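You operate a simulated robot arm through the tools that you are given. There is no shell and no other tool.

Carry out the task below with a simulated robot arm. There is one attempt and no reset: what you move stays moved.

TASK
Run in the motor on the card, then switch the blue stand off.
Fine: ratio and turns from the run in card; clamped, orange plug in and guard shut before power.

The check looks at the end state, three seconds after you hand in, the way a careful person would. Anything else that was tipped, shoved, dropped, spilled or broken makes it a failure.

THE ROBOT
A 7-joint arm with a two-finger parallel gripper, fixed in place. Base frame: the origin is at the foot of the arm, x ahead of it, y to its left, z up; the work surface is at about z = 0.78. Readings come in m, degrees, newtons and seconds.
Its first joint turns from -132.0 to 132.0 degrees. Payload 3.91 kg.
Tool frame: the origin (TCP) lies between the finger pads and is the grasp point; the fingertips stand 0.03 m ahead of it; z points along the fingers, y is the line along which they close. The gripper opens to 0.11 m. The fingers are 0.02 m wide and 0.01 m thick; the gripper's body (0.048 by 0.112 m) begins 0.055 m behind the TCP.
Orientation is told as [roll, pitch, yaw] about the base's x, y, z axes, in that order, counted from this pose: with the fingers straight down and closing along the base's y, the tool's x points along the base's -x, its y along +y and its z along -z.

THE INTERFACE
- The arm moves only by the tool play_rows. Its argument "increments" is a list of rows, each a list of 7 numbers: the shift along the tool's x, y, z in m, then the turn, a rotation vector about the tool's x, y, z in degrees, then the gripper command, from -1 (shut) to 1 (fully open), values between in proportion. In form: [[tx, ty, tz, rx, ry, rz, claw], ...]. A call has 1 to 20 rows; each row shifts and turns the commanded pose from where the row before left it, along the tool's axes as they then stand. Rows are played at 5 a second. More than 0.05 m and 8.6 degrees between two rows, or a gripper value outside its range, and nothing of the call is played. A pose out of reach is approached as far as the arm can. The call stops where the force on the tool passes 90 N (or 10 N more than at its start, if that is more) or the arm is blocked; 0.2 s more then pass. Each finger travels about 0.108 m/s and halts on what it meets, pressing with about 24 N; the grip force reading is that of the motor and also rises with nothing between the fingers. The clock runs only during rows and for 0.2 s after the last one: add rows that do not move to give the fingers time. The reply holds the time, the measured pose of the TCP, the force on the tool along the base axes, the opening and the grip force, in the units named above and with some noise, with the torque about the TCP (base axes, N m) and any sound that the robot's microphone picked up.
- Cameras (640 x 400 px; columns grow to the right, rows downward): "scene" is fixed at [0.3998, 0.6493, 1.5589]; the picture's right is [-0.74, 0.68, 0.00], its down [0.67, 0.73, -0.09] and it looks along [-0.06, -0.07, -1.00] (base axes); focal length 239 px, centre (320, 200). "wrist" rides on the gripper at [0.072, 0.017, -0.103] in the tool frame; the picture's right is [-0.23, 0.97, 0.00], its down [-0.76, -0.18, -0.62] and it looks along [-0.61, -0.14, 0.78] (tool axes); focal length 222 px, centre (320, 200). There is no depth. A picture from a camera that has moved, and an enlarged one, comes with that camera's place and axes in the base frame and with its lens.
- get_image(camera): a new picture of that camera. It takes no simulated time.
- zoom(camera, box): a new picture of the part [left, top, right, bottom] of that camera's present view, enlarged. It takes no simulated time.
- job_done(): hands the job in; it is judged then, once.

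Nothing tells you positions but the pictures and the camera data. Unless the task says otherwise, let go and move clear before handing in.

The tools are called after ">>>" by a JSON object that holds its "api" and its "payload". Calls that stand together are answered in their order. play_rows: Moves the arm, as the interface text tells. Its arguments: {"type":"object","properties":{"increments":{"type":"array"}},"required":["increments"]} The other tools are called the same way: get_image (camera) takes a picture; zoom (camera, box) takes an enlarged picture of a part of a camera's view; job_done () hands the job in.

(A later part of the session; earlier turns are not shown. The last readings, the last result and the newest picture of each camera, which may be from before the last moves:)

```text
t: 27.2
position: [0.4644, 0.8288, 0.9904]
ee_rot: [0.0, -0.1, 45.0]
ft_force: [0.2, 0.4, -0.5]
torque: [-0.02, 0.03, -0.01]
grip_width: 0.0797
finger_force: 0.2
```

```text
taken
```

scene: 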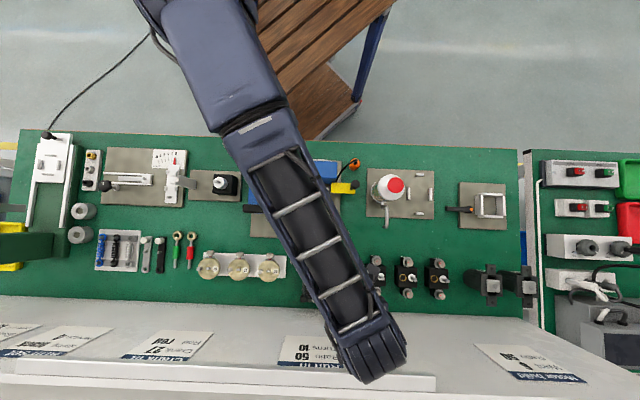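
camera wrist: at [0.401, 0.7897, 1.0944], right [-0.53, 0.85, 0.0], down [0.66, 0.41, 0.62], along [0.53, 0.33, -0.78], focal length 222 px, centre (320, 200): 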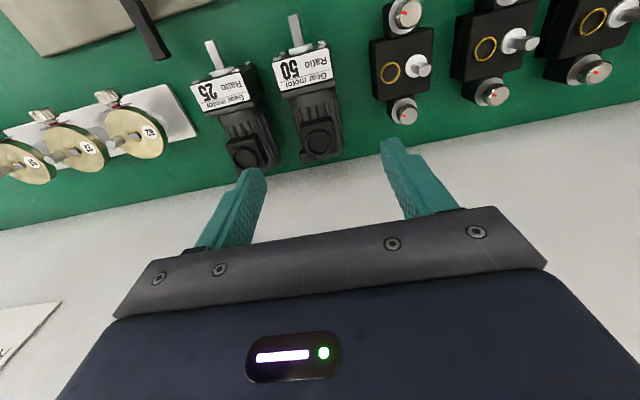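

>>> {"api": "zoom", "payload": {"camera": "wrist", "box": [220, 0, 440, 176]}}

```text
2.27 times, centred on (330, 88) of wrist
camera zoom: at [0.401, 0.7897, 1.0944], right [-0.53, 0.85, 0.0], down [0.66, 0.41, 0.62], along [0.53, 0.33, -0.78], focal length 505 px, centre (297, 454)
```

zoom: 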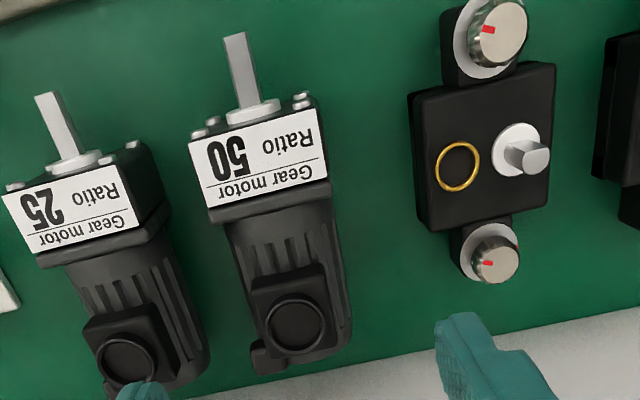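

Motor 50's centreline is at a≈0.2497 (ring at b≈0.943), straight along b. I shift 8 mm and descend around the barrel just behind the gearhead.

>>> {"api": "play_rows", "payload": {"increments": [[0, -0.008, 0, 0, 0, 0, 0.45], [0, 0, 0.045, 0, 0, 0, 0.45], [0, 0, 0.045, 0, 0, 0, 0.45], [0, 0, 0.03, 0, 0, 0, 0.45], [0, 0, 0, 0, 0, 0, 0.45]]}}

>>> {"api": "get_image", "payload": {"camera": "wrist"}}

```text
t: 28.4
position: [0.4718, 0.822, 0.8709]
ee_rot: [0.0, 0.0, 44.9]
ft_force: [0.4, 0.2, 0.8]
torque: [0.01, 0.0, 0.02]
grip_width: 0.0797
finger_force: 0.1
```

```text
taken
camera wrist: at [0.4082, 0.783, 0.9756], right [-0.53, 0.85, 0.0], down [0.66, 0.41, 0.62], along [0.53, 0.33, -0.78], focal length 222 px, centre (320, 200)
```

wrist: 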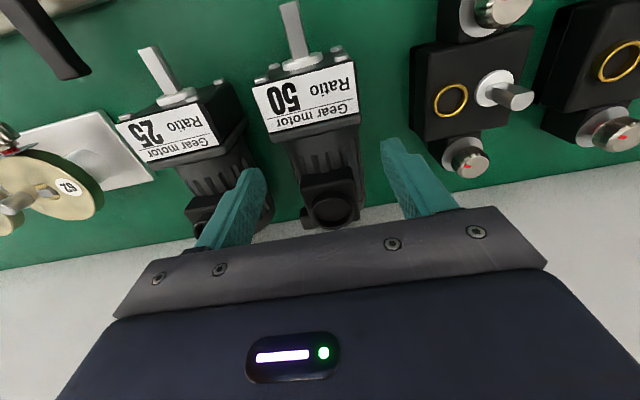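

>>> {"api": "play_rows", "payload": {"increments": [[0, 0.002, 0.025, 0, 0, 0, 0.45], [0, 0, 0.0125, 0, 0, 0, 0.45], [0, 0, 0.0115, 0, 0, 0, 0.45], [0, 0, 0, 0, 0, 0, 0.45]]}}

>>> {"api": "get_image", "payload": {"camera": "wrist"}}

```text
t: 29.4
position: [0.4677, 0.8226, 0.8232]
ee_rot: [-0.1, 0.0, 45.1]
ft_force: [-0.1, 0.1, 0.0]
torque: [-0.01, 0.0, -0.04]
grip_width: 0.0797
finger_force: 0.1
```

```text
taken
camera wrist: at [0.4052, 0.7834, 0.9269], right [-0.53, 0.85, 0.0], down [0.66, 0.41, 0.62], along [0.53, 0.33, -0.78], focal length 222 px, centre (320, 200)
```

wrist: 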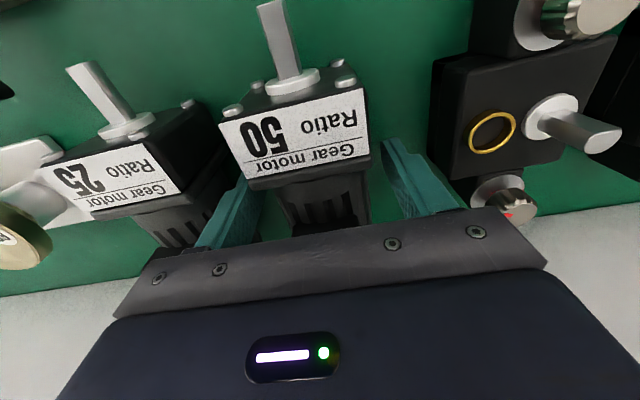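

Fingers straddle the barrel with no contact. Closing the gripper.

>>> {"api": "play_rows", "payload": {"increments": [[0, 0, 0, 0, 0, 0, -1], [0, 0, 0, 0, 0, 0, -1], [0, 0, 0, 0, 0, 0, -1], [0, 0, 0, 0, 0, 0, -1]]}}

>>> {"api": "get_image", "payload": {"camera": "wrist"}}

```text
t: 30.4
position: [0.4681, 0.8233, 0.823]
ee_rot: [0.0, 0.0, 45.0]
ft_force: [2.0, -3.7, 1.1]
torque: [-0.1, -0.05, 0.04]
grip_width: 0.0575
finger_force: 24.3
```

```text
taken
camera wrist: at [0.4053, 0.7833, 0.927], right [-0.53, 0.85, 0.0], down [0.66, 0.41, 0.62], along [0.53, 0.33, -0.78], focal length 222 px, centre (320, 200)
```

wrist: 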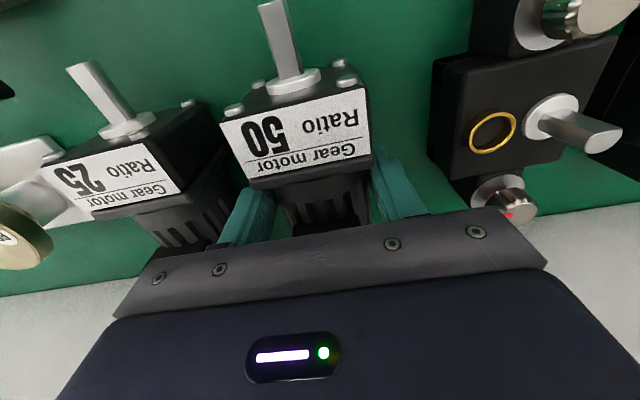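

>>> {"api": "play_rows", "payload": {"increments": [[0, 0, -0.01, 0, 0, 0, -1], [0, 0, -0.02, 0, 0, 0, -1], [0, 0, -0.03, 0, 0, 0, -1], [0, 0, -0.04, 0, 0, 0, -1], [0, 0, 0, 0, 0, 0, -1]]}}

>>> {"api": "get_image", "payload": {"camera": "wrist"}}

>>> {"api": "get_image", "payload": {"camera": "scene"}}

```text
t: 31.6
position: [0.4669, 0.8221, 0.9194]
ee_rot: [-0.1, 0.1, 45.0]
ft_force: [-0.4, -0.2, -10.1]
torque: [-0.04, 0.07, 0.0]
grip_width: 0.0576
finger_force: 24.2
```

```text
taken
camera wrist: at [0.4042, 0.7833, 1.0246], right [-0.53, 0.85, 0.0], down [0.66, 0.41, 0.62], along [0.53, 0.33, -0.78], focal length 222 px, centre (320, 200)
```

wrist: 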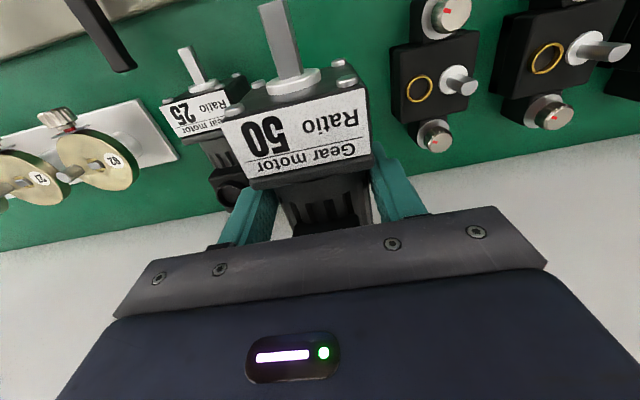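

```text
taken
```

scene: 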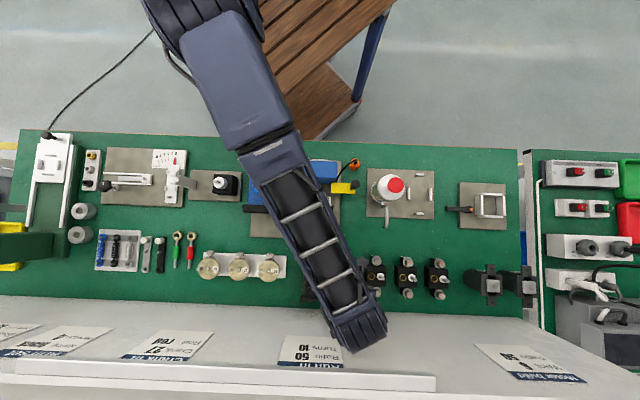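

The motor is held level (about 1 kg) with its front face 51 mm toward the robot from the TCP. I carry it over the nest at height.

>>> {"api": "play_rows", "payload": {"increments": [[0.01, -0.005, -0.02, 0, 0, 0, -1], [0.035, -0.015, 0, 0, 0, 0, -1], [0.035, -0.015, 0, 0, 0, 0, -1], [0.035, -0.015, 0, 0, 0, 0, -1], [0.035, -0.015, 0, 0, 0, 0, -1], [0.035, -0.012, 0, 0, 0, 0, -1], [0.01, -0.005, 0, 0, 0, 0, -1], [0, 0, 0, 0, 0, 0, -1], [0, 0, 0, 0, 0, 0, -1]]}}

>>> {"api": "get_image", "payload": {"camera": "wrist"}}

>>> {"api": "get_image", "payload": {"camera": "scene"}}

```text
t: 33.6
position: [0.3884, 0.6251, 0.9416]
ee_rot: [0.0, 0.0, 45.0]
ft_force: [0.0, -0.7, -10.8]
torque: [-0.06, 0.02, -0.03]
grip_width: 0.0575
finger_force: 24.2
```

```text
taken
camera wrist: at [0.3254, 0.5864, 1.047], right [-0.53, 0.85, 0.0], down [0.66, 0.41, 0.62], along [0.53, 0.33, -0.78], focal length 222 px, centre (320, 200)
```

wrist: 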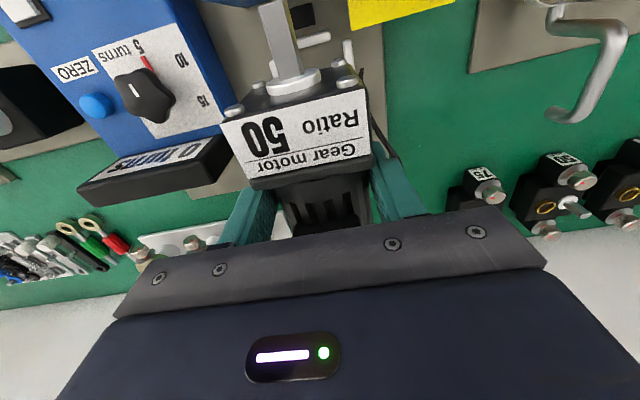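

```text
taken
```

scene: 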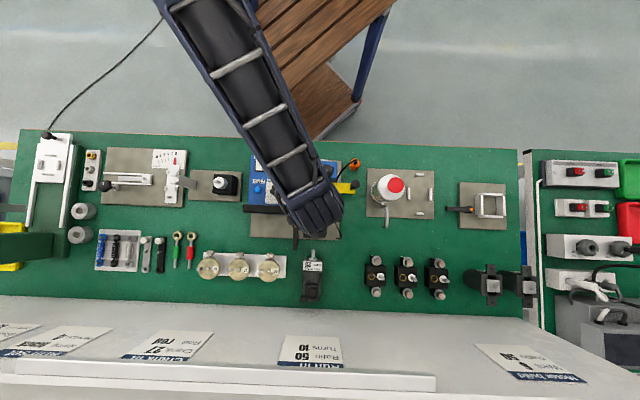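

>>> {"api": "zoom", "payload": {"camera": "wrist", "box": [220, 0, 420, 125]}}

```text
3.20 times, centred on (320, 62) of wrist
camera zoom: at [0.3254, 0.5864, 1.047], right [-0.53, 0.85, 0.0], down [0.66, 0.41, 0.62], along [0.53, 0.33, -0.78], focal length 711 px, centre (320, 640)
```

zoom: 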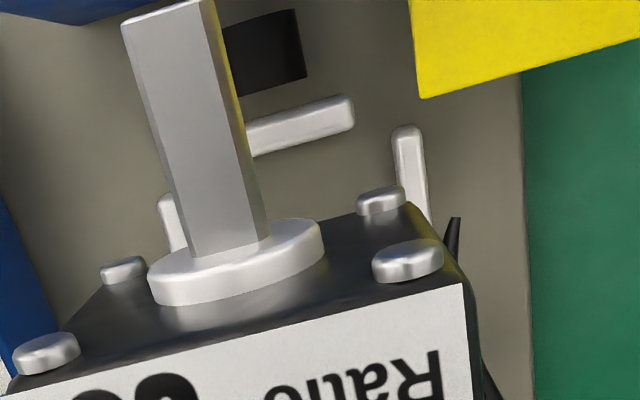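

Nest centre measures a≈0.1688 and front stop edge b≈0.6578; target TCP is a≈0.1685, b≈0.7125. I'll lower partway and check again.

>>> {"api": "play_rows", "payload": {"increments": [[0.004, 0.001, 0.02, 0, 0, 0, -1], [0, 0, 0.03, 0, 0, 0, -1], [0, 0, 0.02, 0, 0, 0, -1], [0, 0, 0, 0, 0, 0, -1], [0, 0, 0, 0, 0, 0, -1]]}}

>>> {"api": "zoom", "payload": {"camera": "wrist", "box": [160, 0, 480, 200]}}

>>> {"api": "zoom", "payload": {"camera": "scene", "box": [270, 140, 390, 260]}}

```text
t: 34.8
position: [0.3845, 0.6239, 0.8716]
ee_rot: [0.0, 0.0, 45.0]
ft_force: [0.5, -0.1, -10.7]
torque: [-0.01, 0.06, -0.01]
grip_width: 0.0574
finger_force: 24.3
```

```text
2.00 times, centred on (320, 100) of wrist
camera zoom: at [0.3225, 0.5847, 0.9764], right [-0.53, 0.85, 0.0], down [0.66, 0.41, 0.62], along [0.53, 0.33, -0.78], focal length 444 px, centre (320, 400)
```

zoom: 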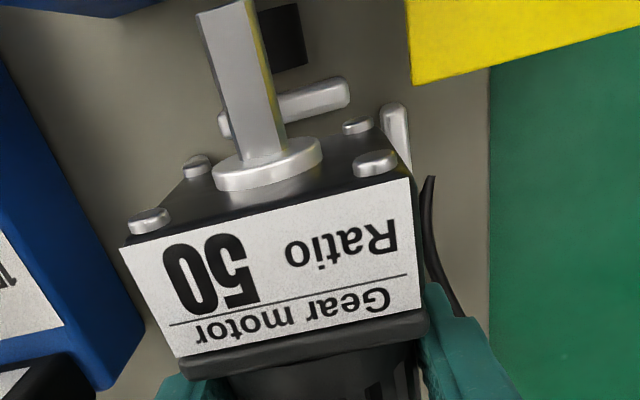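

```text
3.33 times, centred on (330, 200) of scene
camera zoom: at [0.3998, 0.6493, 1.5589], right [-0.74, 0.68, 0.0], down [0.67, 0.73, -0.09], along [-0.06, -0.07, -1.0], focal length 796 px, centre (287, 200)
```

zoom: 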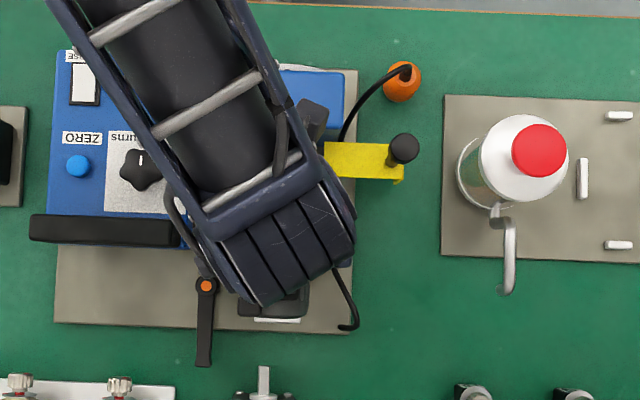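

>>> {"api": "play_rows", "payload": {"increments": [[0, 0, 0.008, 0, 0, 0, -1], [0, 0, 0.008, 0, 0, 0, -1], [0, 0, 0.004, 0, 0, 0, -1], [0, 0, 0, 0, 0, 0, -1]]}}

>>> {"api": "zoom", "payload": {"camera": "wrist", "box": [160, 0, 480, 200]}}

```text
t: 35.8
position: [0.3848, 0.6229, 0.8513]
ee_rot: [-0.1, 0.1, 45.1]
ft_force: [-0.3, -0.1, -10.1]
torque: [-0.08, 0.03, 0.01]
grip_width: 0.0576
finger_force: 24.0
```

```text
2.00 times, centred on (320, 100) of wrist
camera zoom: at [0.3214, 0.5852, 0.9562], right [-0.53, 0.85, 0.0], down [0.66, 0.41, 0.62], along [0.53, 0.33, -0.78], focal length 444 px, centre (320, 400)
```

zoom: 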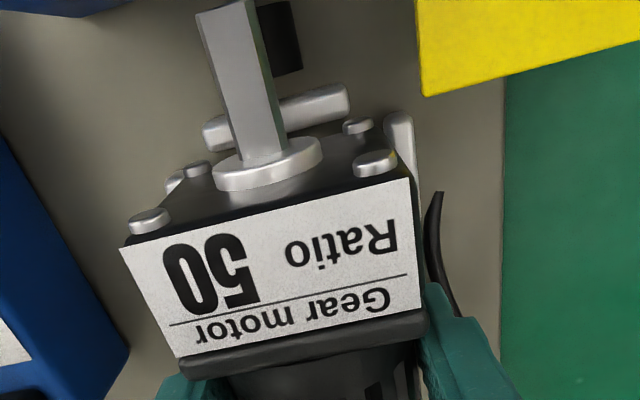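

No contact yet; continuing down in 2 mm steps.

>>> {"api": "play_rows", "payload": {"increments": [[0, 0, 0.002, 0, 0, 0, -1], [0, 0, 0.002, 0, 0, 0, -1], [0, 0, 0.002, 0, 0, 0, -1], [0, 0, 0, 0, 0, 0, -1]]}}

>>> {"api": "zoom", "payload": {"camera": "wrist", "box": [160, 0, 480, 200]}}

```text
t: 36.8
position: [0.3841, 0.6233, 0.8457]
ee_rot: [0.1, -0.1, 45.1]
ft_force: [-0.1, -0.2, -10.4]
torque: [-0.1, 0.01, 0.02]
grip_width: 0.0574
finger_force: 24.0
```

```text
2.00 times, centred on (320, 100) of wrist
camera zoom: at [0.3217, 0.5848, 0.9507], right [-0.53, 0.85, 0.0], down [0.66, 0.41, 0.62], along [0.53, 0.33, -0.78], focal length 444 px, centre (320, 400)
```

zoom: 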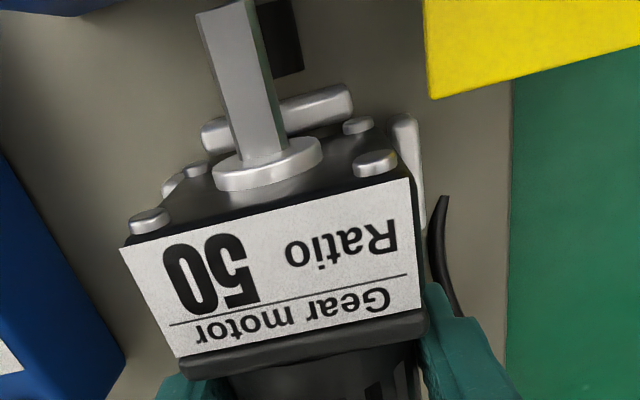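

>>> {"api": "play_rows", "payload": {"increments": [[0, 0, 0.002, 0, 0, 0, -1], [0, 0, 0.002, 0, 0, 0, -1], [0, 0, 0, 0, 0, 0, -1]]}}

>>> {"api": "zoom", "payload": {"camera": "wrist", "box": [160, 0, 480, 200]}}

```text
t: 37.6
position: [0.3851, 0.6242, 0.8412]
ee_rot: [0.1, 0.0, 45.0]
ft_force: [0.0, 0.3, -10.3]
torque: [-0.05, 0.06, 0.03]
grip_width: 0.0576
finger_force: 23.5
```

```text
2.00 times, centred on (320, 100) of wrist
camera zoom: at [0.3221, 0.5853, 0.9465], right [-0.53, 0.85, 0.0], down [0.66, 0.41, 0.62], along [0.53, 0.33, -0.78], focal length 444 px, centre (320, 400)
```

zoom: 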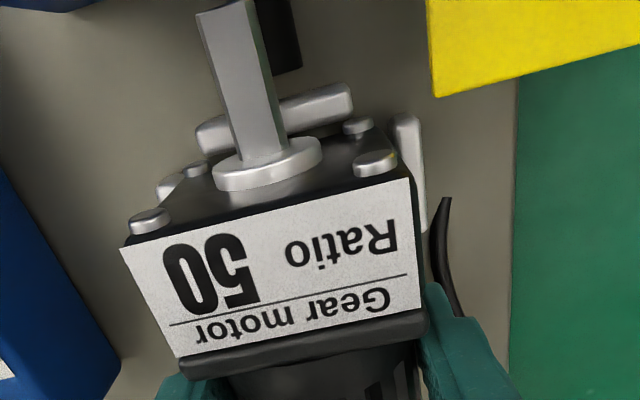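

>>> {"api": "play_rows", "payload": {"increments": [[0, 0, 0.002, 0, 0, 0, -1], [0, 0, 0.002, 0, 0, 0, -1], [0, 0, 0.002, 0, 0, 0, -1], [0, 0, 0, 0, 0, 0, -1]]}}

>>> {"api": "zoom", "payload": {"camera": "wrist", "box": [160, 0, 480, 200]}}

```text
t: 38.6
position: [0.3852, 0.6247, 0.8363]
ee_rot: [0.0, -0.1, 45.1]
ft_force: [0.2, -0.2, -10.5]
torque: [-0.03, 0.03, 0.01]
grip_width: 0.0574
finger_force: 23.5
```

```text
2.00 times, centred on (320, 100) of wrist
camera zoom: at [0.322, 0.5856, 0.9409], right [-0.53, 0.85, 0.0], down [0.66, 0.41, 0.62], along [0.53, 0.33, -0.78], focal length 444 px, centre (320, 400)
```

zoom: 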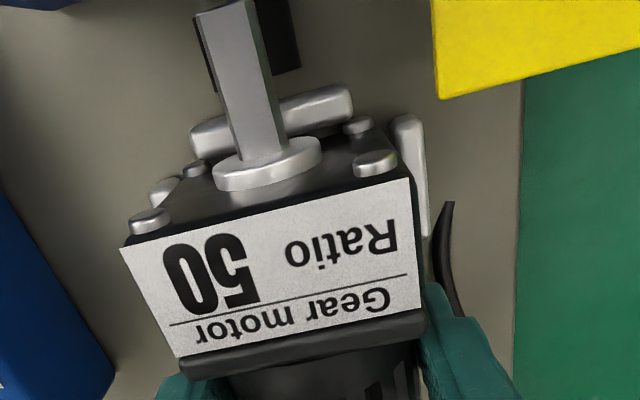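

>>> {"api": "play_rows", "payload": {"increments": [[0, 0, 0.0015, 0, 0, 0, -1], [0, 0, 0.0015, 0, 0, 0, -1], [0, 0, 0, 0, 0, 0, -1]]}}

>>> {"api": "zoom", "payload": {"camera": "wrist", "box": [160, 0, 480, 200]}}

```text
t: 39.4
position: [0.3849, 0.6241, 0.8351]
ee_rot: [0.1, 0.0, 44.9]
ft_force: [1.0, 0.9, 9.0]
torque: [-0.18, 0.03, -0.04]
grip_width: 0.0576
finger_force: 23.9
```

```text
2.00 times, centred on (320, 100) of wrist
camera zoom: at [0.3223, 0.5852, 0.9391], right [-0.53, 0.85, 0.0], down [0.66, 0.41, 0.62], along [0.53, 0.33, -0.78], focal length 444 px, centre (320, 400)
```

zoom: 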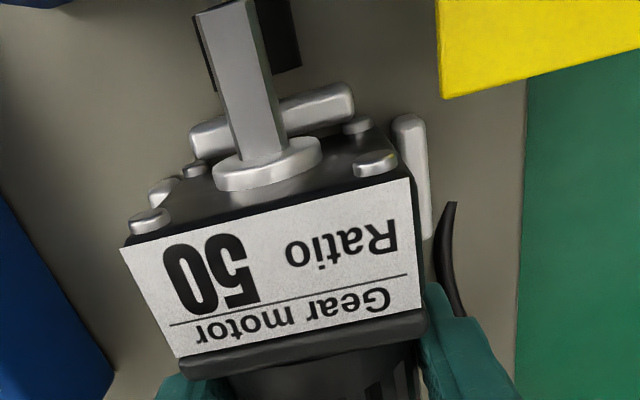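

Contact came at TCP z≈0.835 with little torque, so the motor sits flat on the plate between the rails and stops. I release with a small opening and rise.

>>> {"api": "play_rows", "payload": {"increments": [[0, 0, -0.0005, 0, 0, 0, -1], [0, 0, 0, 0, 0, 0, 0.27], [0, 0, 0, 0, 0, 0, 0.27], [0, 0, 0, 0, 0, 0, 0.27]]}}

>>> {"api": "zoom", "payload": {"camera": "wrist", "box": [160, 0, 480, 200]}}

```text
t: 40.4
position: [0.3844, 0.6253, 0.8343]
ee_rot: [0.0, 0.0, 45.0]
ft_force: [-0.3, 0.2, -0.3]
torque: [0.01, -0.01, 0.03]
grip_width: 0.0702
finger_force: 0.1
```

```text
2.00 times, centred on (320, 100) of wrist
camera zoom: at [0.3219, 0.5857, 0.9387], right [-0.53, 0.85, 0.0], down [0.66, 0.41, 0.62], along [0.53, 0.33, -0.78], focal length 444 px, centre (320, 400)
```

zoom: 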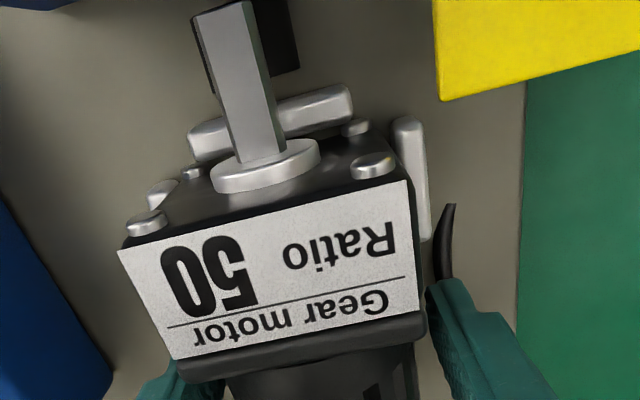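

>>> {"api": "play_rows", "payload": {"increments": [[0, 0, -0.02, 0, 0, 0, 0.27], [0, 0, -0.04, 0, 0, 0, 0.27], [0, 0, -0.045, 0, 0, 0, 0.27], [0.045, 0, -0.02, 0, 0, 0, 0.27], [0.045, 0, 0, 0, 0, 0, 0.27], [0.03, 0, 0, 0, 0, 0, 0.27], [0, 0, 0, 0, 0, 0, 0.27]]}}

>>> {"api": "get_image", "payload": {"camera": "wrist"}}

>>> {"api": "zoom", "payload": {"camera": "scene", "box": [280, 170, 376, 240]}}

```text
t: 42.0
position: [0.3011, 0.5428, 0.9595]
ee_rot: [0.0, 0.0, 45.0]
ft_force: [0.0, -0.5, -0.9]
torque: [0.0, 0.0, 0.01]
grip_width: 0.0699
finger_force: 0.0
```

```text
taken
camera wrist: at [0.238, 0.5027, 1.0646], right [-0.53, 0.85, 0.0], down [0.66, 0.41, 0.62], along [0.53, 0.33, -0.78], focal length 222 px, centre (320, 200)
```

wrist: 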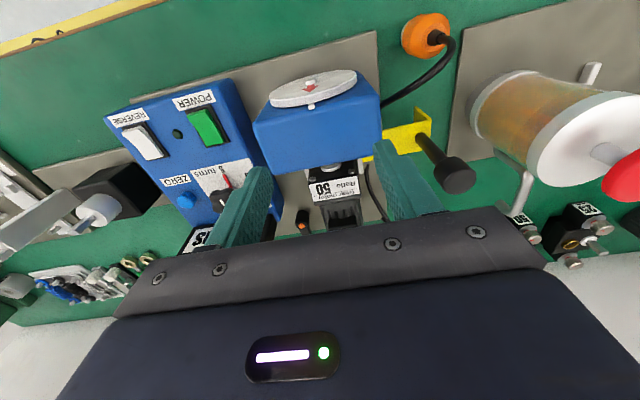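

```text
5.71 times, centred on (328, 205) of scene
camera zoom: at [0.3998, 0.6493, 1.5589], right [-0.74, 0.68, 0.0], down [0.67, 0.73, -0.09], along [-0.06, -0.07, -1.0], focal length 1365 px, centre (274, 171)
```

zoom: 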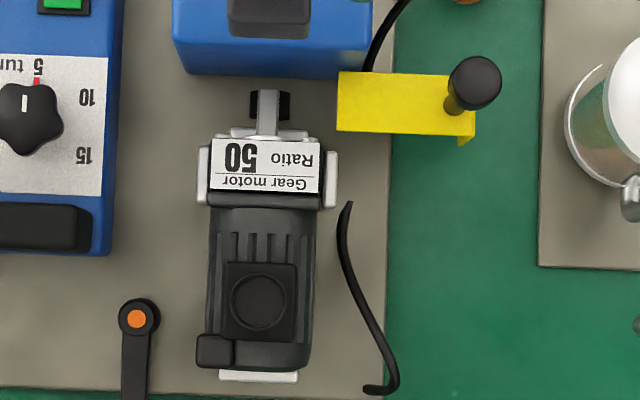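

The motor is seated between the rails and stops, with its shaft over the coupling. Next I swing the clamp lever toward −a; I move above a spot just to the right of the lever tip, behind the motor, with closed fingers.

>>> {"api": "play_rows", "payload": {"increments": [[-0.04, -0.009, 0, 0, 0, 0, -1], [-0.04, -0.009, 0, 0, 0, 0, -1], [-0.04, -0.009, 0, 0, 0, 0, -1], [-0.045, -0.009, 0, 0, 0, 0, -1], [-0.045, -0.009, 0, 0, 0, 0, -1], [0, 0, 0.03, 0, 0, 0, -1], [0, 0, 0, 0, 0, 0, -1]]}}

>>> {"api": "get_image", "payload": {"camera": "wrist"}}

```text
t: 43.6
position: [0.4791, 0.6533, 0.9298]
ee_rot: [0.1, 0.0, 45.0]
ft_force: [0.4, -0.2, 0.0]
torque: [-0.02, 0.01, 0.0]
grip_width: 0.0
finger_force: 24.1
```

```text
taken
camera wrist: at [0.4163, 0.6147, 1.0343], right [-0.53, 0.85, 0.0], down [0.66, 0.41, 0.62], along [0.53, 0.33, -0.78], focal length 222 px, centre (320, 200)
```

wrist: 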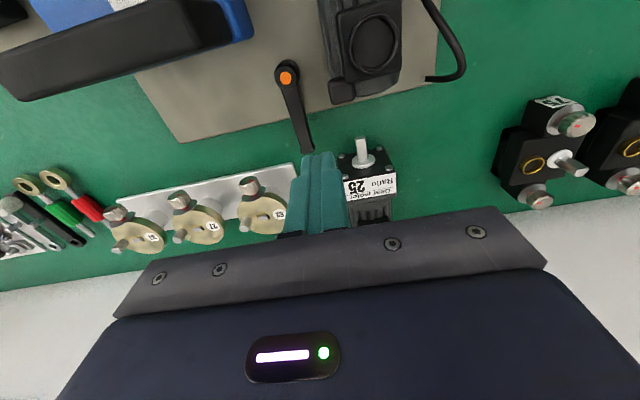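

>>> {"api": "play_rows", "payload": {"increments": [[-0.004, 0.003, 0.035, 0, 0, 0, -1], [0, 0, 0.035, 0, 0, 0, -1], [0, 0, 0.03, 0, 0, 0, -1], [0, 0, 0, 0, 0, 0, -1]]}}

>>> {"api": "get_image", "payload": {"camera": "wrist"}}

```text
t: 44.6
position: [0.4812, 0.6624, 0.8262]
ee_rot: [0.1, 0.0, 44.9]
ft_force: [0.3, -0.1, 0.4]
torque: [0.01, 0.02, 0.0]
grip_width: 0.0001
finger_force: 24.0
```

```text
taken
camera wrist: at [0.4188, 0.6242, 0.9309], right [-0.53, 0.85, 0.0], down [0.66, 0.41, 0.62], along [0.53, 0.33, -0.78], focal length 222 px, centre (320, 200)
```

wrist: 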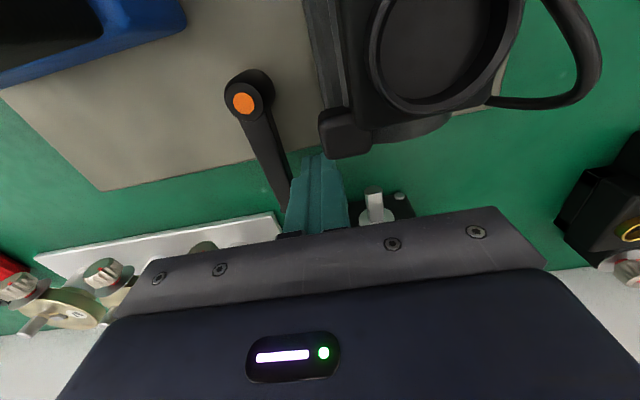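

Fingers are between the lever and the motor's rear. Nudging toward −a gently.

>>> {"api": "play_rows", "payload": {"increments": [[0, -0.007, 0, 0, 0, 0, -1], [0, -0.003, 0, 0, 0, 0, -1], [0, -0.003, 0, 0, 0, 0, -1], [0, -0.003, 0, 0, 0, 0, -1], [0, 0, 0, 0, 0, 0, -1]]}}

>>> {"api": "get_image", "payload": {"camera": "wrist"}}

```text
t: 45.8
position: [0.4933, 0.6512, 0.8283]
ee_rot: [0.0, 0.0, 45.0]
ft_force: [-0.1, 0.1, -1.2]
torque: [0.0, -0.02, -0.02]
grip_width: 0.0
finger_force: 24.1
```

```text
taken
camera wrist: at [0.4302, 0.6118, 0.932], right [-0.53, 0.85, 0.0], down [0.66, 0.41, 0.62], along [0.53, 0.33, -0.78], focal length 222 px, centre (320, 200)
```

wrist: 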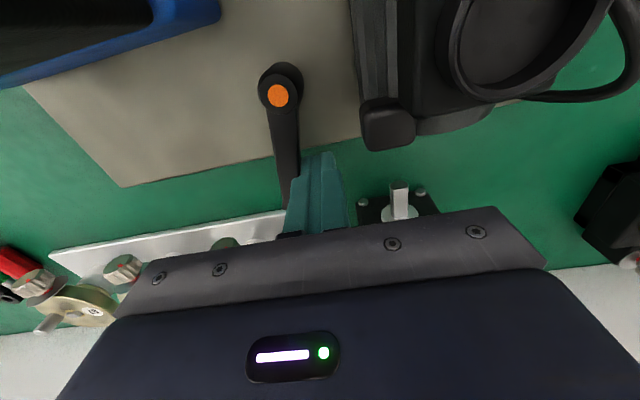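

The lever moves freely this way. I continue along its arc.

>>> {"api": "play_rows", "payload": {"increments": [[0, -0.006, 0, 0, 0, 0, -1], [0, -0.006, 0, 0, 0, 0, -1], [-0.001, -0.0054, 0, 0, 0, 0, -1], [0.001, -0.005, 0, 0, 0, 0, -1], [0.0013, -0.0045, 0, 0, 0, 0, -1], [0.0015, -0.0041, 0, 0, 0, 0, -1], [0, 0, 0, 0, 0, 0, -1]]}}

>>> {"api": "get_image", "payload": {"camera": "wrist"}}

```text
t: 47.4
position: [0.5117, 0.6251, 0.828]
ee_rot: [0.0, 0.0, 45.0]
ft_force: [-0.2, -0.9, 0.5]
torque: [0.01, -0.01, 0.0]
grip_width: 0.0001
finger_force: 23.9
```

```text
taken
camera wrist: at [0.4493, 0.5865, 0.9334], right [-0.53, 0.85, 0.0], down [0.66, 0.41, 0.62], along [0.53, 0.33, -0.78], focal length 222 px, centre (320, 200)
```

wrist: 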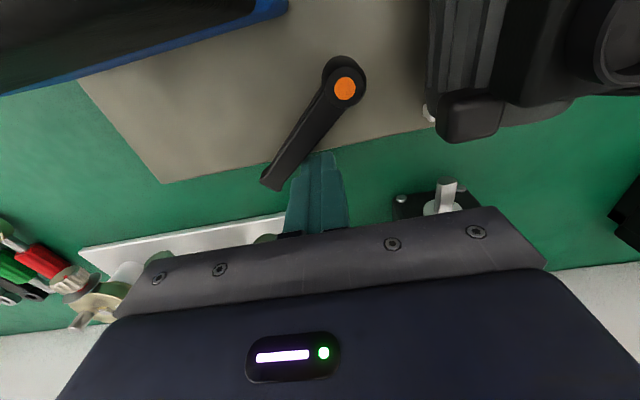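

>>> {"api": "play_rows", "payload": {"increments": [[0.0036, -0.006, 0, 0, 0, 0, -1], [0.0036, -0.006, 0, 0, 0, 0, -1], [0.0055, -0.005, 0, 0, 0, 0, -1], [0.0055, -0.005, 0, 0, 0, 0, -1], [0.0066, -0.0033, 0, 0, 0, 0, -1], [0, 0, 0, 0, 0, 0, -1]]}}

>>> {"api": "get_image", "payload": {"camera": "wrist"}}

```text
t: 48.8
position: [0.512, 0.5939, 0.8296]
ee_rot: [0.2, -0.3, 45.1]
ft_force: [18.5, 70.1, -20.2]
torque: [1.13, -0.3, -0.13]
grip_width: 0.0
finger_force: 23.8
```

```text
taken
camera wrist: at [0.4493, 0.5547, 0.9335], right [-0.53, 0.85, 0.0], down [0.66, 0.41, 0.63], along [0.53, 0.33, -0.78], focal length 222 px, centre (320, 200)
```

wrist: 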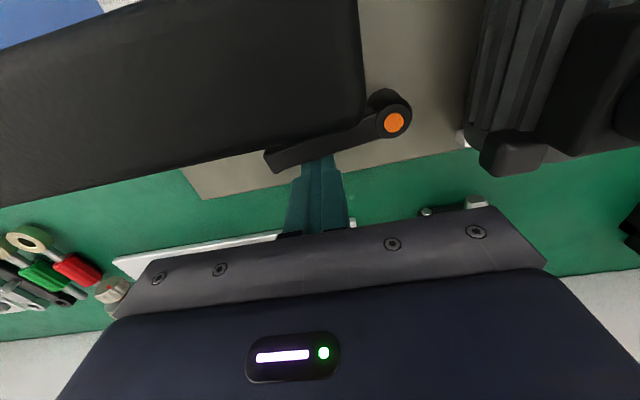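

The lever has reached a firm stop at about 81° after moving freely. I back off and check that it stays.

>>> {"api": "play_rows", "payload": {"increments": [[-0.006, 0.003, 0, 0, 0, 0, -1], [-0.01, 0.0, 0, 0, 0, 0, -1], [0, 0, 0, 0, 0, 0, -1]]}}

>>> {"api": "get_image", "payload": {"camera": "wrist"}}

```text
t: 49.6
position: [0.5207, 0.6026, 0.8277]
ee_rot: [-0.1, 0.0, 44.9]
ft_force: [0.8, 0.1, -0.1]
torque: [-0.01, 0.04, 0.02]
grip_width: 0.0002
finger_force: 23.6
```

```text
taken
camera wrist: at [0.459, 0.563, 0.9318], right [-0.53, 0.85, 0.0], down [0.66, 0.41, 0.62], along [0.53, 0.33, -0.78], focal length 222 px, centre (320, 200)
```

wrist: 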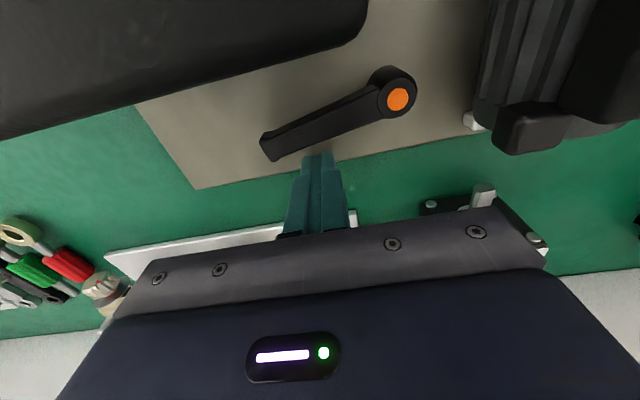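

The clamp lever stays closed at its stop. Next is the orange plug at about a=0.278, b=0.556; I rise, open a bit and move above it.

>>> {"api": "play_rows", "payload": {"increments": [[0, 0, -0.045, 0, 0, 0, -1], [0, 0, -0.045, 0, 0, 0, -1], [0, 0, -0.045, 0, 0, 0, -1], [0, 0, -0.03, 0, 0, 0, -1], [0.03, 0.0275, 0, 0, 0, 0, 0.1], [0.03, 0.0275, 0, 0, 0, 0, 0.1], [0.03, 0.0275, 0, 0, 0, 0, 0.1], [0.03, 0.0275, 0, 0, 0, 0, 0.1], [0.03, 0.0275, 0, 0, 0, 0, 0.1], [0.03, 0.0275, 0, 0, 0, 0, 0.1], [0.03, 0.0275, 0, 0, 0, 0, 0.1], [0.028, 0.0275, 0, 0, 0, 0, 0.1], [0, 0, 0, 0, 0, 0, 0.1]]}}

>>> {"api": "get_image", "payload": {"camera": "wrist"}}

>>> {"api": "zoom", "payload": {"camera": "scene", "box": [260, 140, 400, 250]}}

```text
t: 52.4
position: [0.1995, 0.59, 0.9943]
ee_rot: [-0.1, 0.1, 44.9]
ft_force: [0.7, 0.4, 0.4]
torque: [0.0, 0.02, 0.0]
grip_width: 0.0605
finger_force: 0.0
```

```text
taken
camera wrist: at [0.136, 0.5506, 1.0981], right [-0.53, 0.85, 0.0], down [0.66, 0.41, 0.62], along [0.53, 0.33, -0.78], focal length 222 px, centre (320, 200)
```

wrist: 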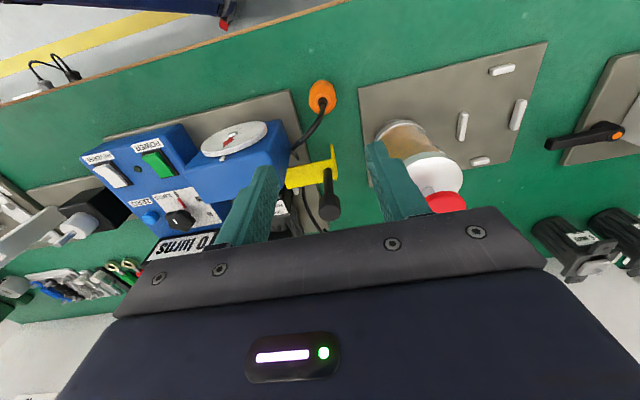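

```text
3.64 times, centred on (330, 195) of scene
camera zoom: at [0.3998, 0.6493, 1.5589], right [-0.74, 0.68, 0.0], down [0.67, 0.73, -0.09], along [-0.06, -0.07, -1.0], focal length 869 px, centre (284, 218)
```

zoom: 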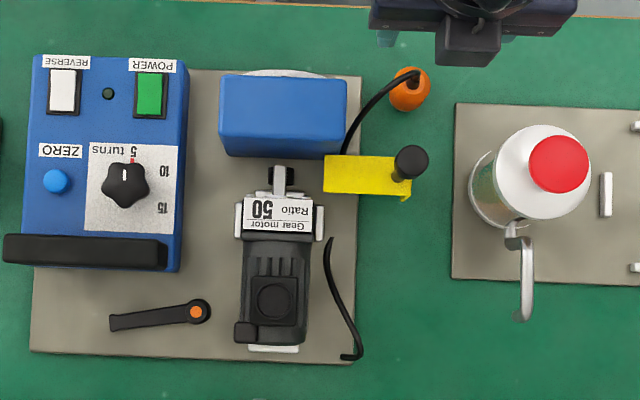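

>>> {"api": "zoom", "payload": {"camera": "wrist", "box": [270, 60, 370, 122]}}

>>> {"api": "zoom", "payload": {"camera": "scene", "box": [330, 145, 380, 185]}}

```text
6.40 times, centred on (320, 91) of wrist
camera zoom: at [0.136, 0.5506, 1.0981], right [-0.53, 0.85, 0.0], down [0.66, 0.41, 0.62], along [0.53, 0.33, -0.78], focal length 1422 px, centre (320, 898)
```

zoom: 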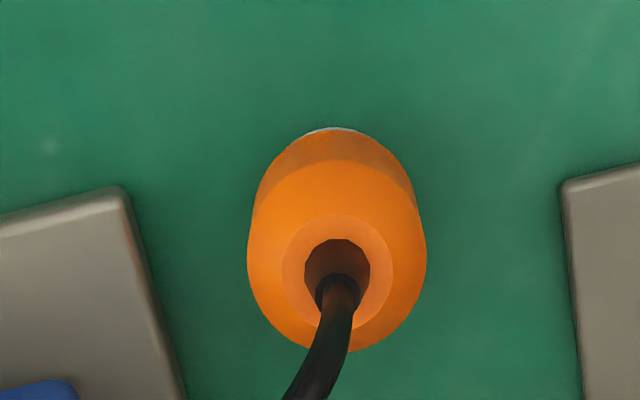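

```text
10.00 times, centred on (355, 165) of scene
camera zoom: at [0.3998, 0.6493, 1.5589], right [-0.74, 0.68, 0.0], down [0.67, 0.73, -0.09], along [-0.06, -0.07, -1.0], focal length 2389 px, centre (-30, 550)
```

zoom: 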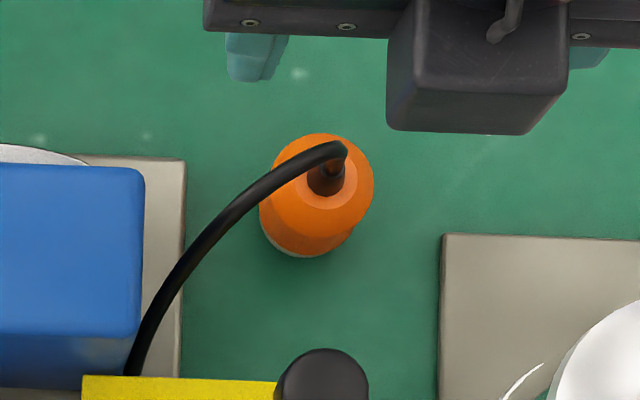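

The plug axis is at about a=0.2795, b=0.5557, with a 36 mm orange body up to z≈0.829. I narrow the opening to 50 mm and descend on it.

>>> {"api": "play_rows", "payload": {"increments": [[0.0026, 0.0034, 0.04, 0, 0, 0, -0.09], [0, 0, 0.045, 0, 0, 0, -0.09], [0, 0, 0.035, 0, 0, 0, -0.09], [0, 0, 0, 0, 0, 0, -0.09]]}}

>>> {"api": "get_image", "payload": {"camera": "wrist"}}

>>> {"api": "zoom", "payload": {"camera": "scene", "box": [330, 145, 380, 185]}}

```text
t: 53.4
position: [0.197, 0.5901, 0.8742]
ee_rot: [0.0, 0.0, 44.9]
ft_force: [0.6, 0.0, 0.6]
torque: [-0.01, 0.0, 0.01]
grip_width: 0.0502
finger_force: 0.0
```

```text
taken
camera wrist: at [0.1351, 0.5509, 0.9784], right [-0.53, 0.85, 0.0], down [0.66, 0.41, 0.62], along [0.53, 0.33, -0.78], focal length 222 px, centre (320, 200)
```

wrist: 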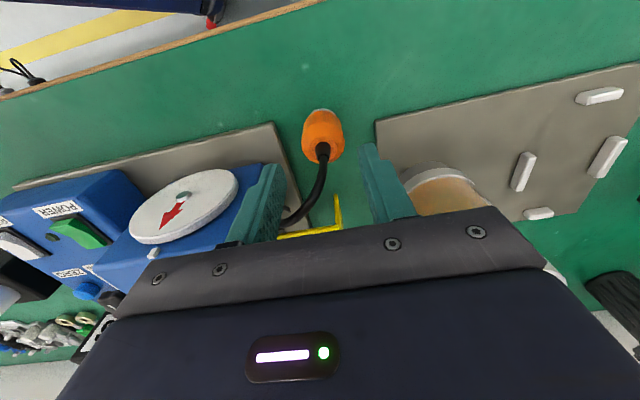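

```text
10.00 times, centred on (355, 165) of scene
camera zoom: at [0.3998, 0.6493, 1.5589], right [-0.74, 0.68, 0.0], down [0.67, 0.73, -0.09], along [-0.06, -0.07, -1.0], focal length 2389 px, centre (-30, 550)
```

zoom: 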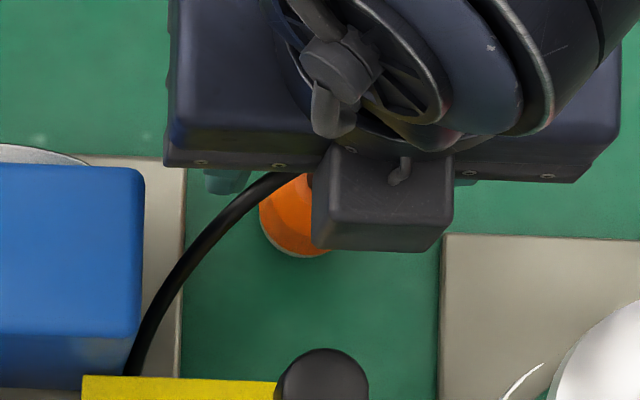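

>>> {"api": "play_rows", "payload": {"increments": [[0, 0.001, 0.025, 0, 0, 0, -0.09], [0, 0, 0.017, 0, 0, 0, -0.09], [0, 0, 0.01, 0, 0, 0, -0.09], [0, 0, 0, 0, 0, 0, -0.09]]}}

>>> {"api": "zoom", "payload": {"camera": "wrist", "box": [220, 80, 420, 220]}}

```text
t: 54.4
position: [0.1945, 0.5921, 0.8222]
ee_rot: [0.1, 0.0, 45.0]
ft_force: [-0.7, 0.8, 0.0]
torque: [0.0, 0.0, -0.02]
grip_width: 0.0501
finger_force: 0.0
```

```text
2.86 times, centred on (320, 150) of wrist
camera zoom: at [0.1315, 0.5525, 0.9263], right [-0.53, 0.85, 0.0], down [0.66, 0.41, 0.62], along [0.53, 0.33, -0.78], focal length 635 px, centre (320, 343)
```

zoom: 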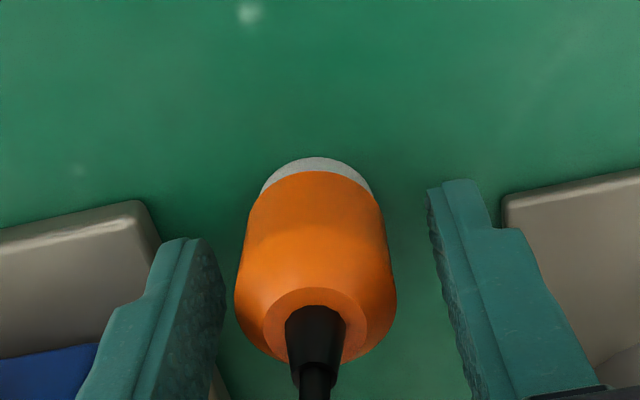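

Plug is between the fingers. Closing and lifting.

>>> {"api": "play_rows", "payload": {"increments": [[0, 0, 0, 0, 0, 0, -1], [0, 0, 0, 0, 0, 0, -1], [0, 0, 0, 0, 0, 0, -1]]}}

>>> {"api": "zoom", "payload": {"camera": "wrist", "box": [220, 80, 420, 220]}}

```text
t: 55.2
position: [0.1947, 0.5916, 0.8219]
ee_rot: [0.1, 0.1, 45.0]
ft_force: [7.0, -9.9, 2.3]
torque: [-0.26, -0.21, 0.01]
grip_width: 0.0318
finger_force: 24.0
```

```text
2.86 times, centred on (320, 150) of wrist
camera zoom: at [0.132, 0.5521, 0.9263], right [-0.53, 0.85, 0.0], down [0.66, 0.41, 0.62], along [0.53, 0.33, -0.78], focal length 635 px, centre (320, 343)
```

zoom: 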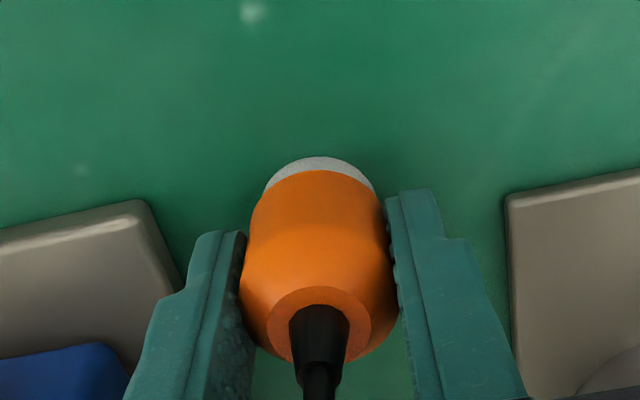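

>>> {"api": "play_rows", "payload": {"increments": [[0, -0.0012, 0, 0, 0, 0, -1], [0, 0, -0.005, 0, 0, 0, -1], [0, 0, -0.005, 0, 0, 0, -1], [0, 0, -0.01, 0, 0, 0, -1], [0, 0, -0.02, 0, 0, 0, -1], [0, 0, 0, 0, 0, 0, -1]]}}

>>> {"api": "get_image", "payload": {"camera": "wrist"}}

>>> {"api": "zoom", "payload": {"camera": "wrist", "box": [220, 80, 420, 220]}}

```text
t: 56.6
position: [0.192, 0.5889, 0.8628]
ee_rot: [0.0, 0.0, 45.1]
ft_force: [0.3, 0.4, -0.4]
torque: [0.0, -0.02, 0.02]
grip_width: 0.0321
finger_force: 23.8
```

```text
taken
camera wrist: at [0.1305, 0.551, 0.9666], right [-0.53, 0.85, 0.0], down [0.66, 0.41, 0.62], along [0.53, 0.33, -0.78], focal length 222 px, centre (320, 200)
```

wrist: 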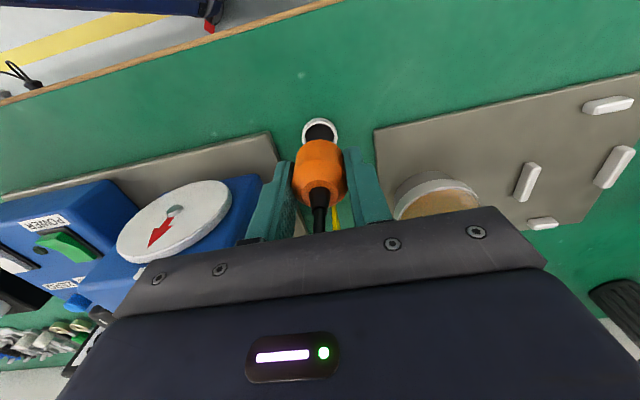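

```text
2.86 times, centred on (320, 150) of wrist
camera zoom: at [0.1305, 0.551, 0.9666], right [-0.53, 0.85, 0.0], down [0.66, 0.41, 0.62], along [0.53, 0.33, -0.78], focal length 635 px, centre (320, 343)
```

zoom: 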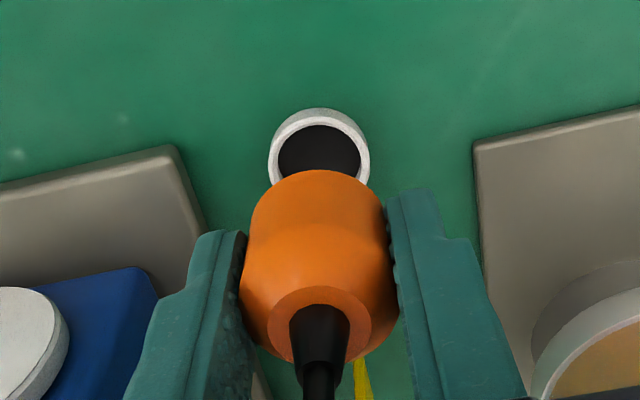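

The plug is out of its park holder. I raise and carry it over the motor's socket ring.

>>> {"api": "play_rows", "payload": {"increments": [[0, 0, -0.04, 0, 0, 0, -1], [0, 0, -0.04, 0, 0, 0, -1], [0, 0, -0.04, 0, 0, 0, -1], [-0.04, -0.022, 0, 0, 0, 0, -1], [-0.04, -0.022, 0, 0, 0, 0, -1], [-0.04, -0.022, 0, 0, 0, 0, -1], [-0.04, -0.022, 0, 0, 0, 0, -1], [-0.031, -0.0225, 0, 0, 0, 0, -1], [0, 0, 0, 0, 0, 0, -1], [0, 0, 0, 0, 0, 0, -1]]}}

>>> {"api": "get_image", "payload": {"camera": "wrist"}}

>>> {"api": "zoom", "payload": {"camera": "wrist", "box": [240, 60, 400, 160]}}

```text
t: 58.8
position: [0.4083, 0.649, 0.9825]
ee_rot: [0.0, 0.0, 45.0]
ft_force: [0.7, 0.2, -1.3]
torque: [-0.03, 0.03, 0.01]
grip_width: 0.0315
finger_force: 24.2
```

```text
taken
camera wrist: at [0.3457, 0.6095, 1.086], right [-0.53, 0.85, 0.0], down [0.66, 0.41, 0.62], along [0.53, 0.33, -0.78], focal length 222 px, centre (320, 200)
```

wrist: 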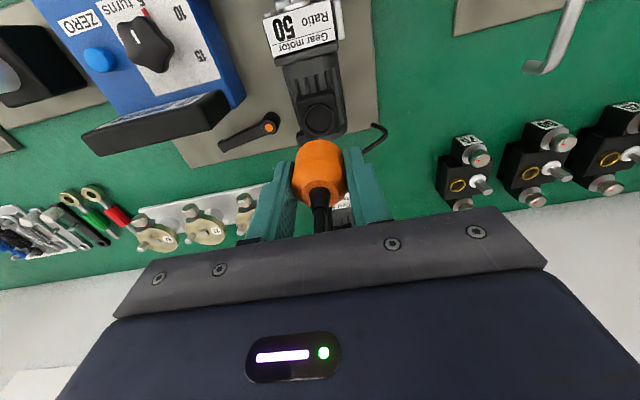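

```text
4.00 times, centred on (320, 110) of wrist
camera zoom: at [0.3457, 0.6095, 1.086], right [-0.53, 0.85, 0.0], down [0.66, 0.41, 0.62], along [0.53, 0.33, -0.78], focal length 888 px, centre (320, 560)
```

zoom: 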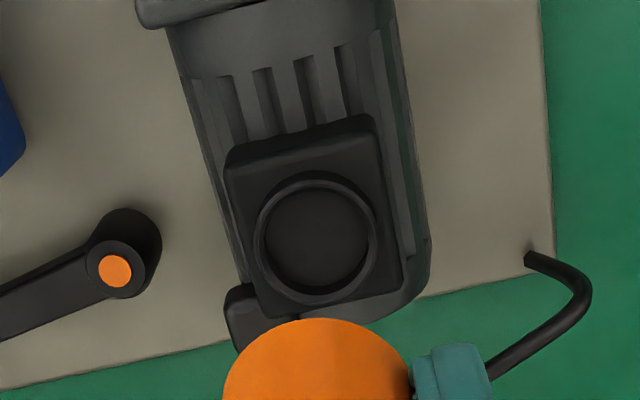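

The ring sits about 2–3 mm toward the robot from under the plug. I correct and lower to just above the ring.

>>> {"api": "play_rows", "payload": {"increments": [[0.0018, -0.0006, 0.025, 0, 0, 0, -1], [0, 0, 0.025, 0, 0, 0, -1], [0, 0, 0, 0, 0, 0, -1], [0, 0, 0, 0, 0, 0, -1]]}}

>>> {"api": "zoom", "payload": {"camera": "wrist", "box": [220, 80, 420, 220]}}

>>> {"api": "zoom", "payload": {"camera": "scene", "box": [280, 170, 376, 240]}}

```text
t: 59.8
position: [0.4097, 0.6466, 0.9336]
ee_rot: [0.0, 0.0, 45.1]
ft_force: [0.7, -0.3, -0.3]
torque: [0.0, 0.02, -0.01]
grip_width: 0.0316
finger_force: 24.2
```

```text
2.86 times, centred on (320, 150) of wrist
camera zoom: at [0.3465, 0.6088, 1.037], right [-0.53, 0.85, 0.0], down [0.66, 0.41, 0.62], along [0.53, 0.33, -0.78], focal length 635 px, centre (320, 343)
```

zoom: 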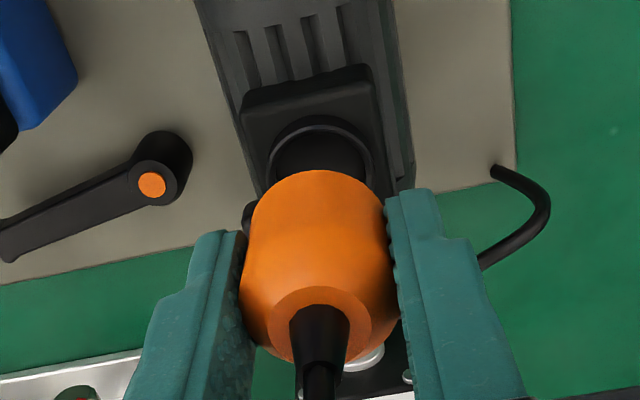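

```text
5.71 times, centred on (328, 205) of scene
camera zoom: at [0.3998, 0.6493, 1.5589], right [-0.74, 0.68, 0.0], down [0.67, 0.73, -0.09], along [-0.06, -0.07, -1.0], focal length 1365 px, centre (274, 171)
```

zoom: 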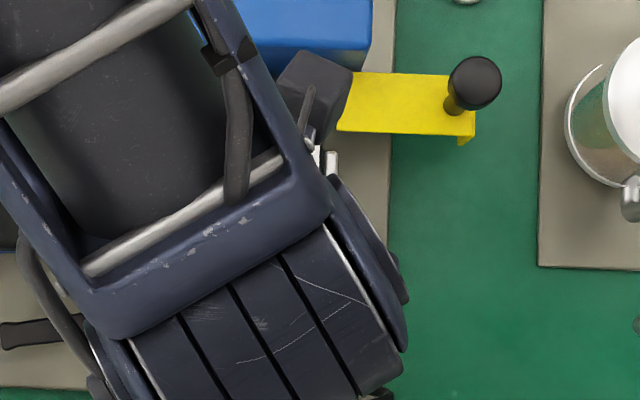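

>>> {"api": "play_rows", "payload": {"increments": [[0.001, 0, 0.005, 0, 0, 0, -1], [0, 0, 0.005, 0, 0, 0, -1], [0, 0, 0.002, 0, 0, 0, -1], [0, 0, 0, 0, 0, 0, -1]]}}

>>> {"api": "zoom", "payload": {"camera": "wrist", "box": [220, 80, 420, 220]}}

```text
t: 60.8
position: [0.4071, 0.6456, 0.9205]
ee_rot: [0.1, 0.0, 44.9]
ft_force: [-0.2, -0.2, -0.7]
torque: [0.02, -0.02, 0.02]
grip_width: 0.0318
finger_force: 23.7
```

```text
2.86 times, centred on (320, 150) of wrist
camera zoom: at [0.3444, 0.6068, 1.0245], right [-0.53, 0.85, 0.0], down [0.66, 0.41, 0.62], along [0.53, 0.33, -0.78], focal length 635 px, centre (320, 343)
```

zoom: 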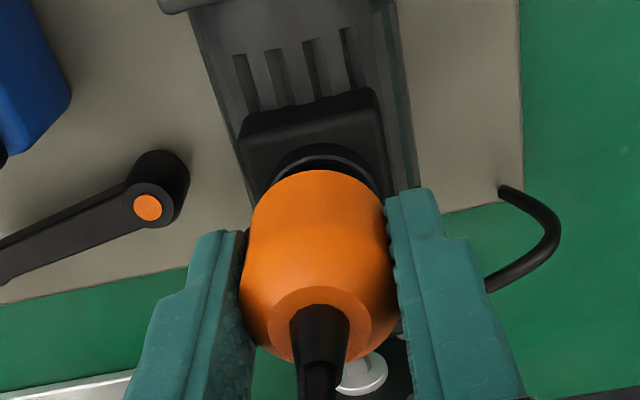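

>>> {"api": "zoom", "payload": {"camera": "wrist", "box": [285, 115, 365, 165]}}

```text
8.00 times, centred on (325, 140) of wrist
camera zoom: at [0.3444, 0.6068, 1.0245], right [-0.53, 0.85, 0.0], down [0.66, 0.41, 0.62], along [0.53, 0.33, -0.78], focal length 1777 px, centre (280, 680)
```

zoom: 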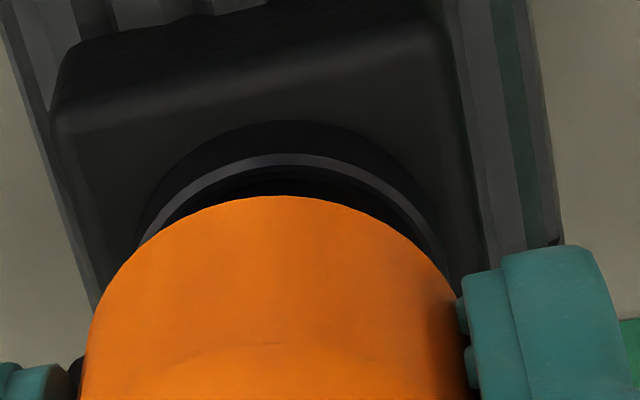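

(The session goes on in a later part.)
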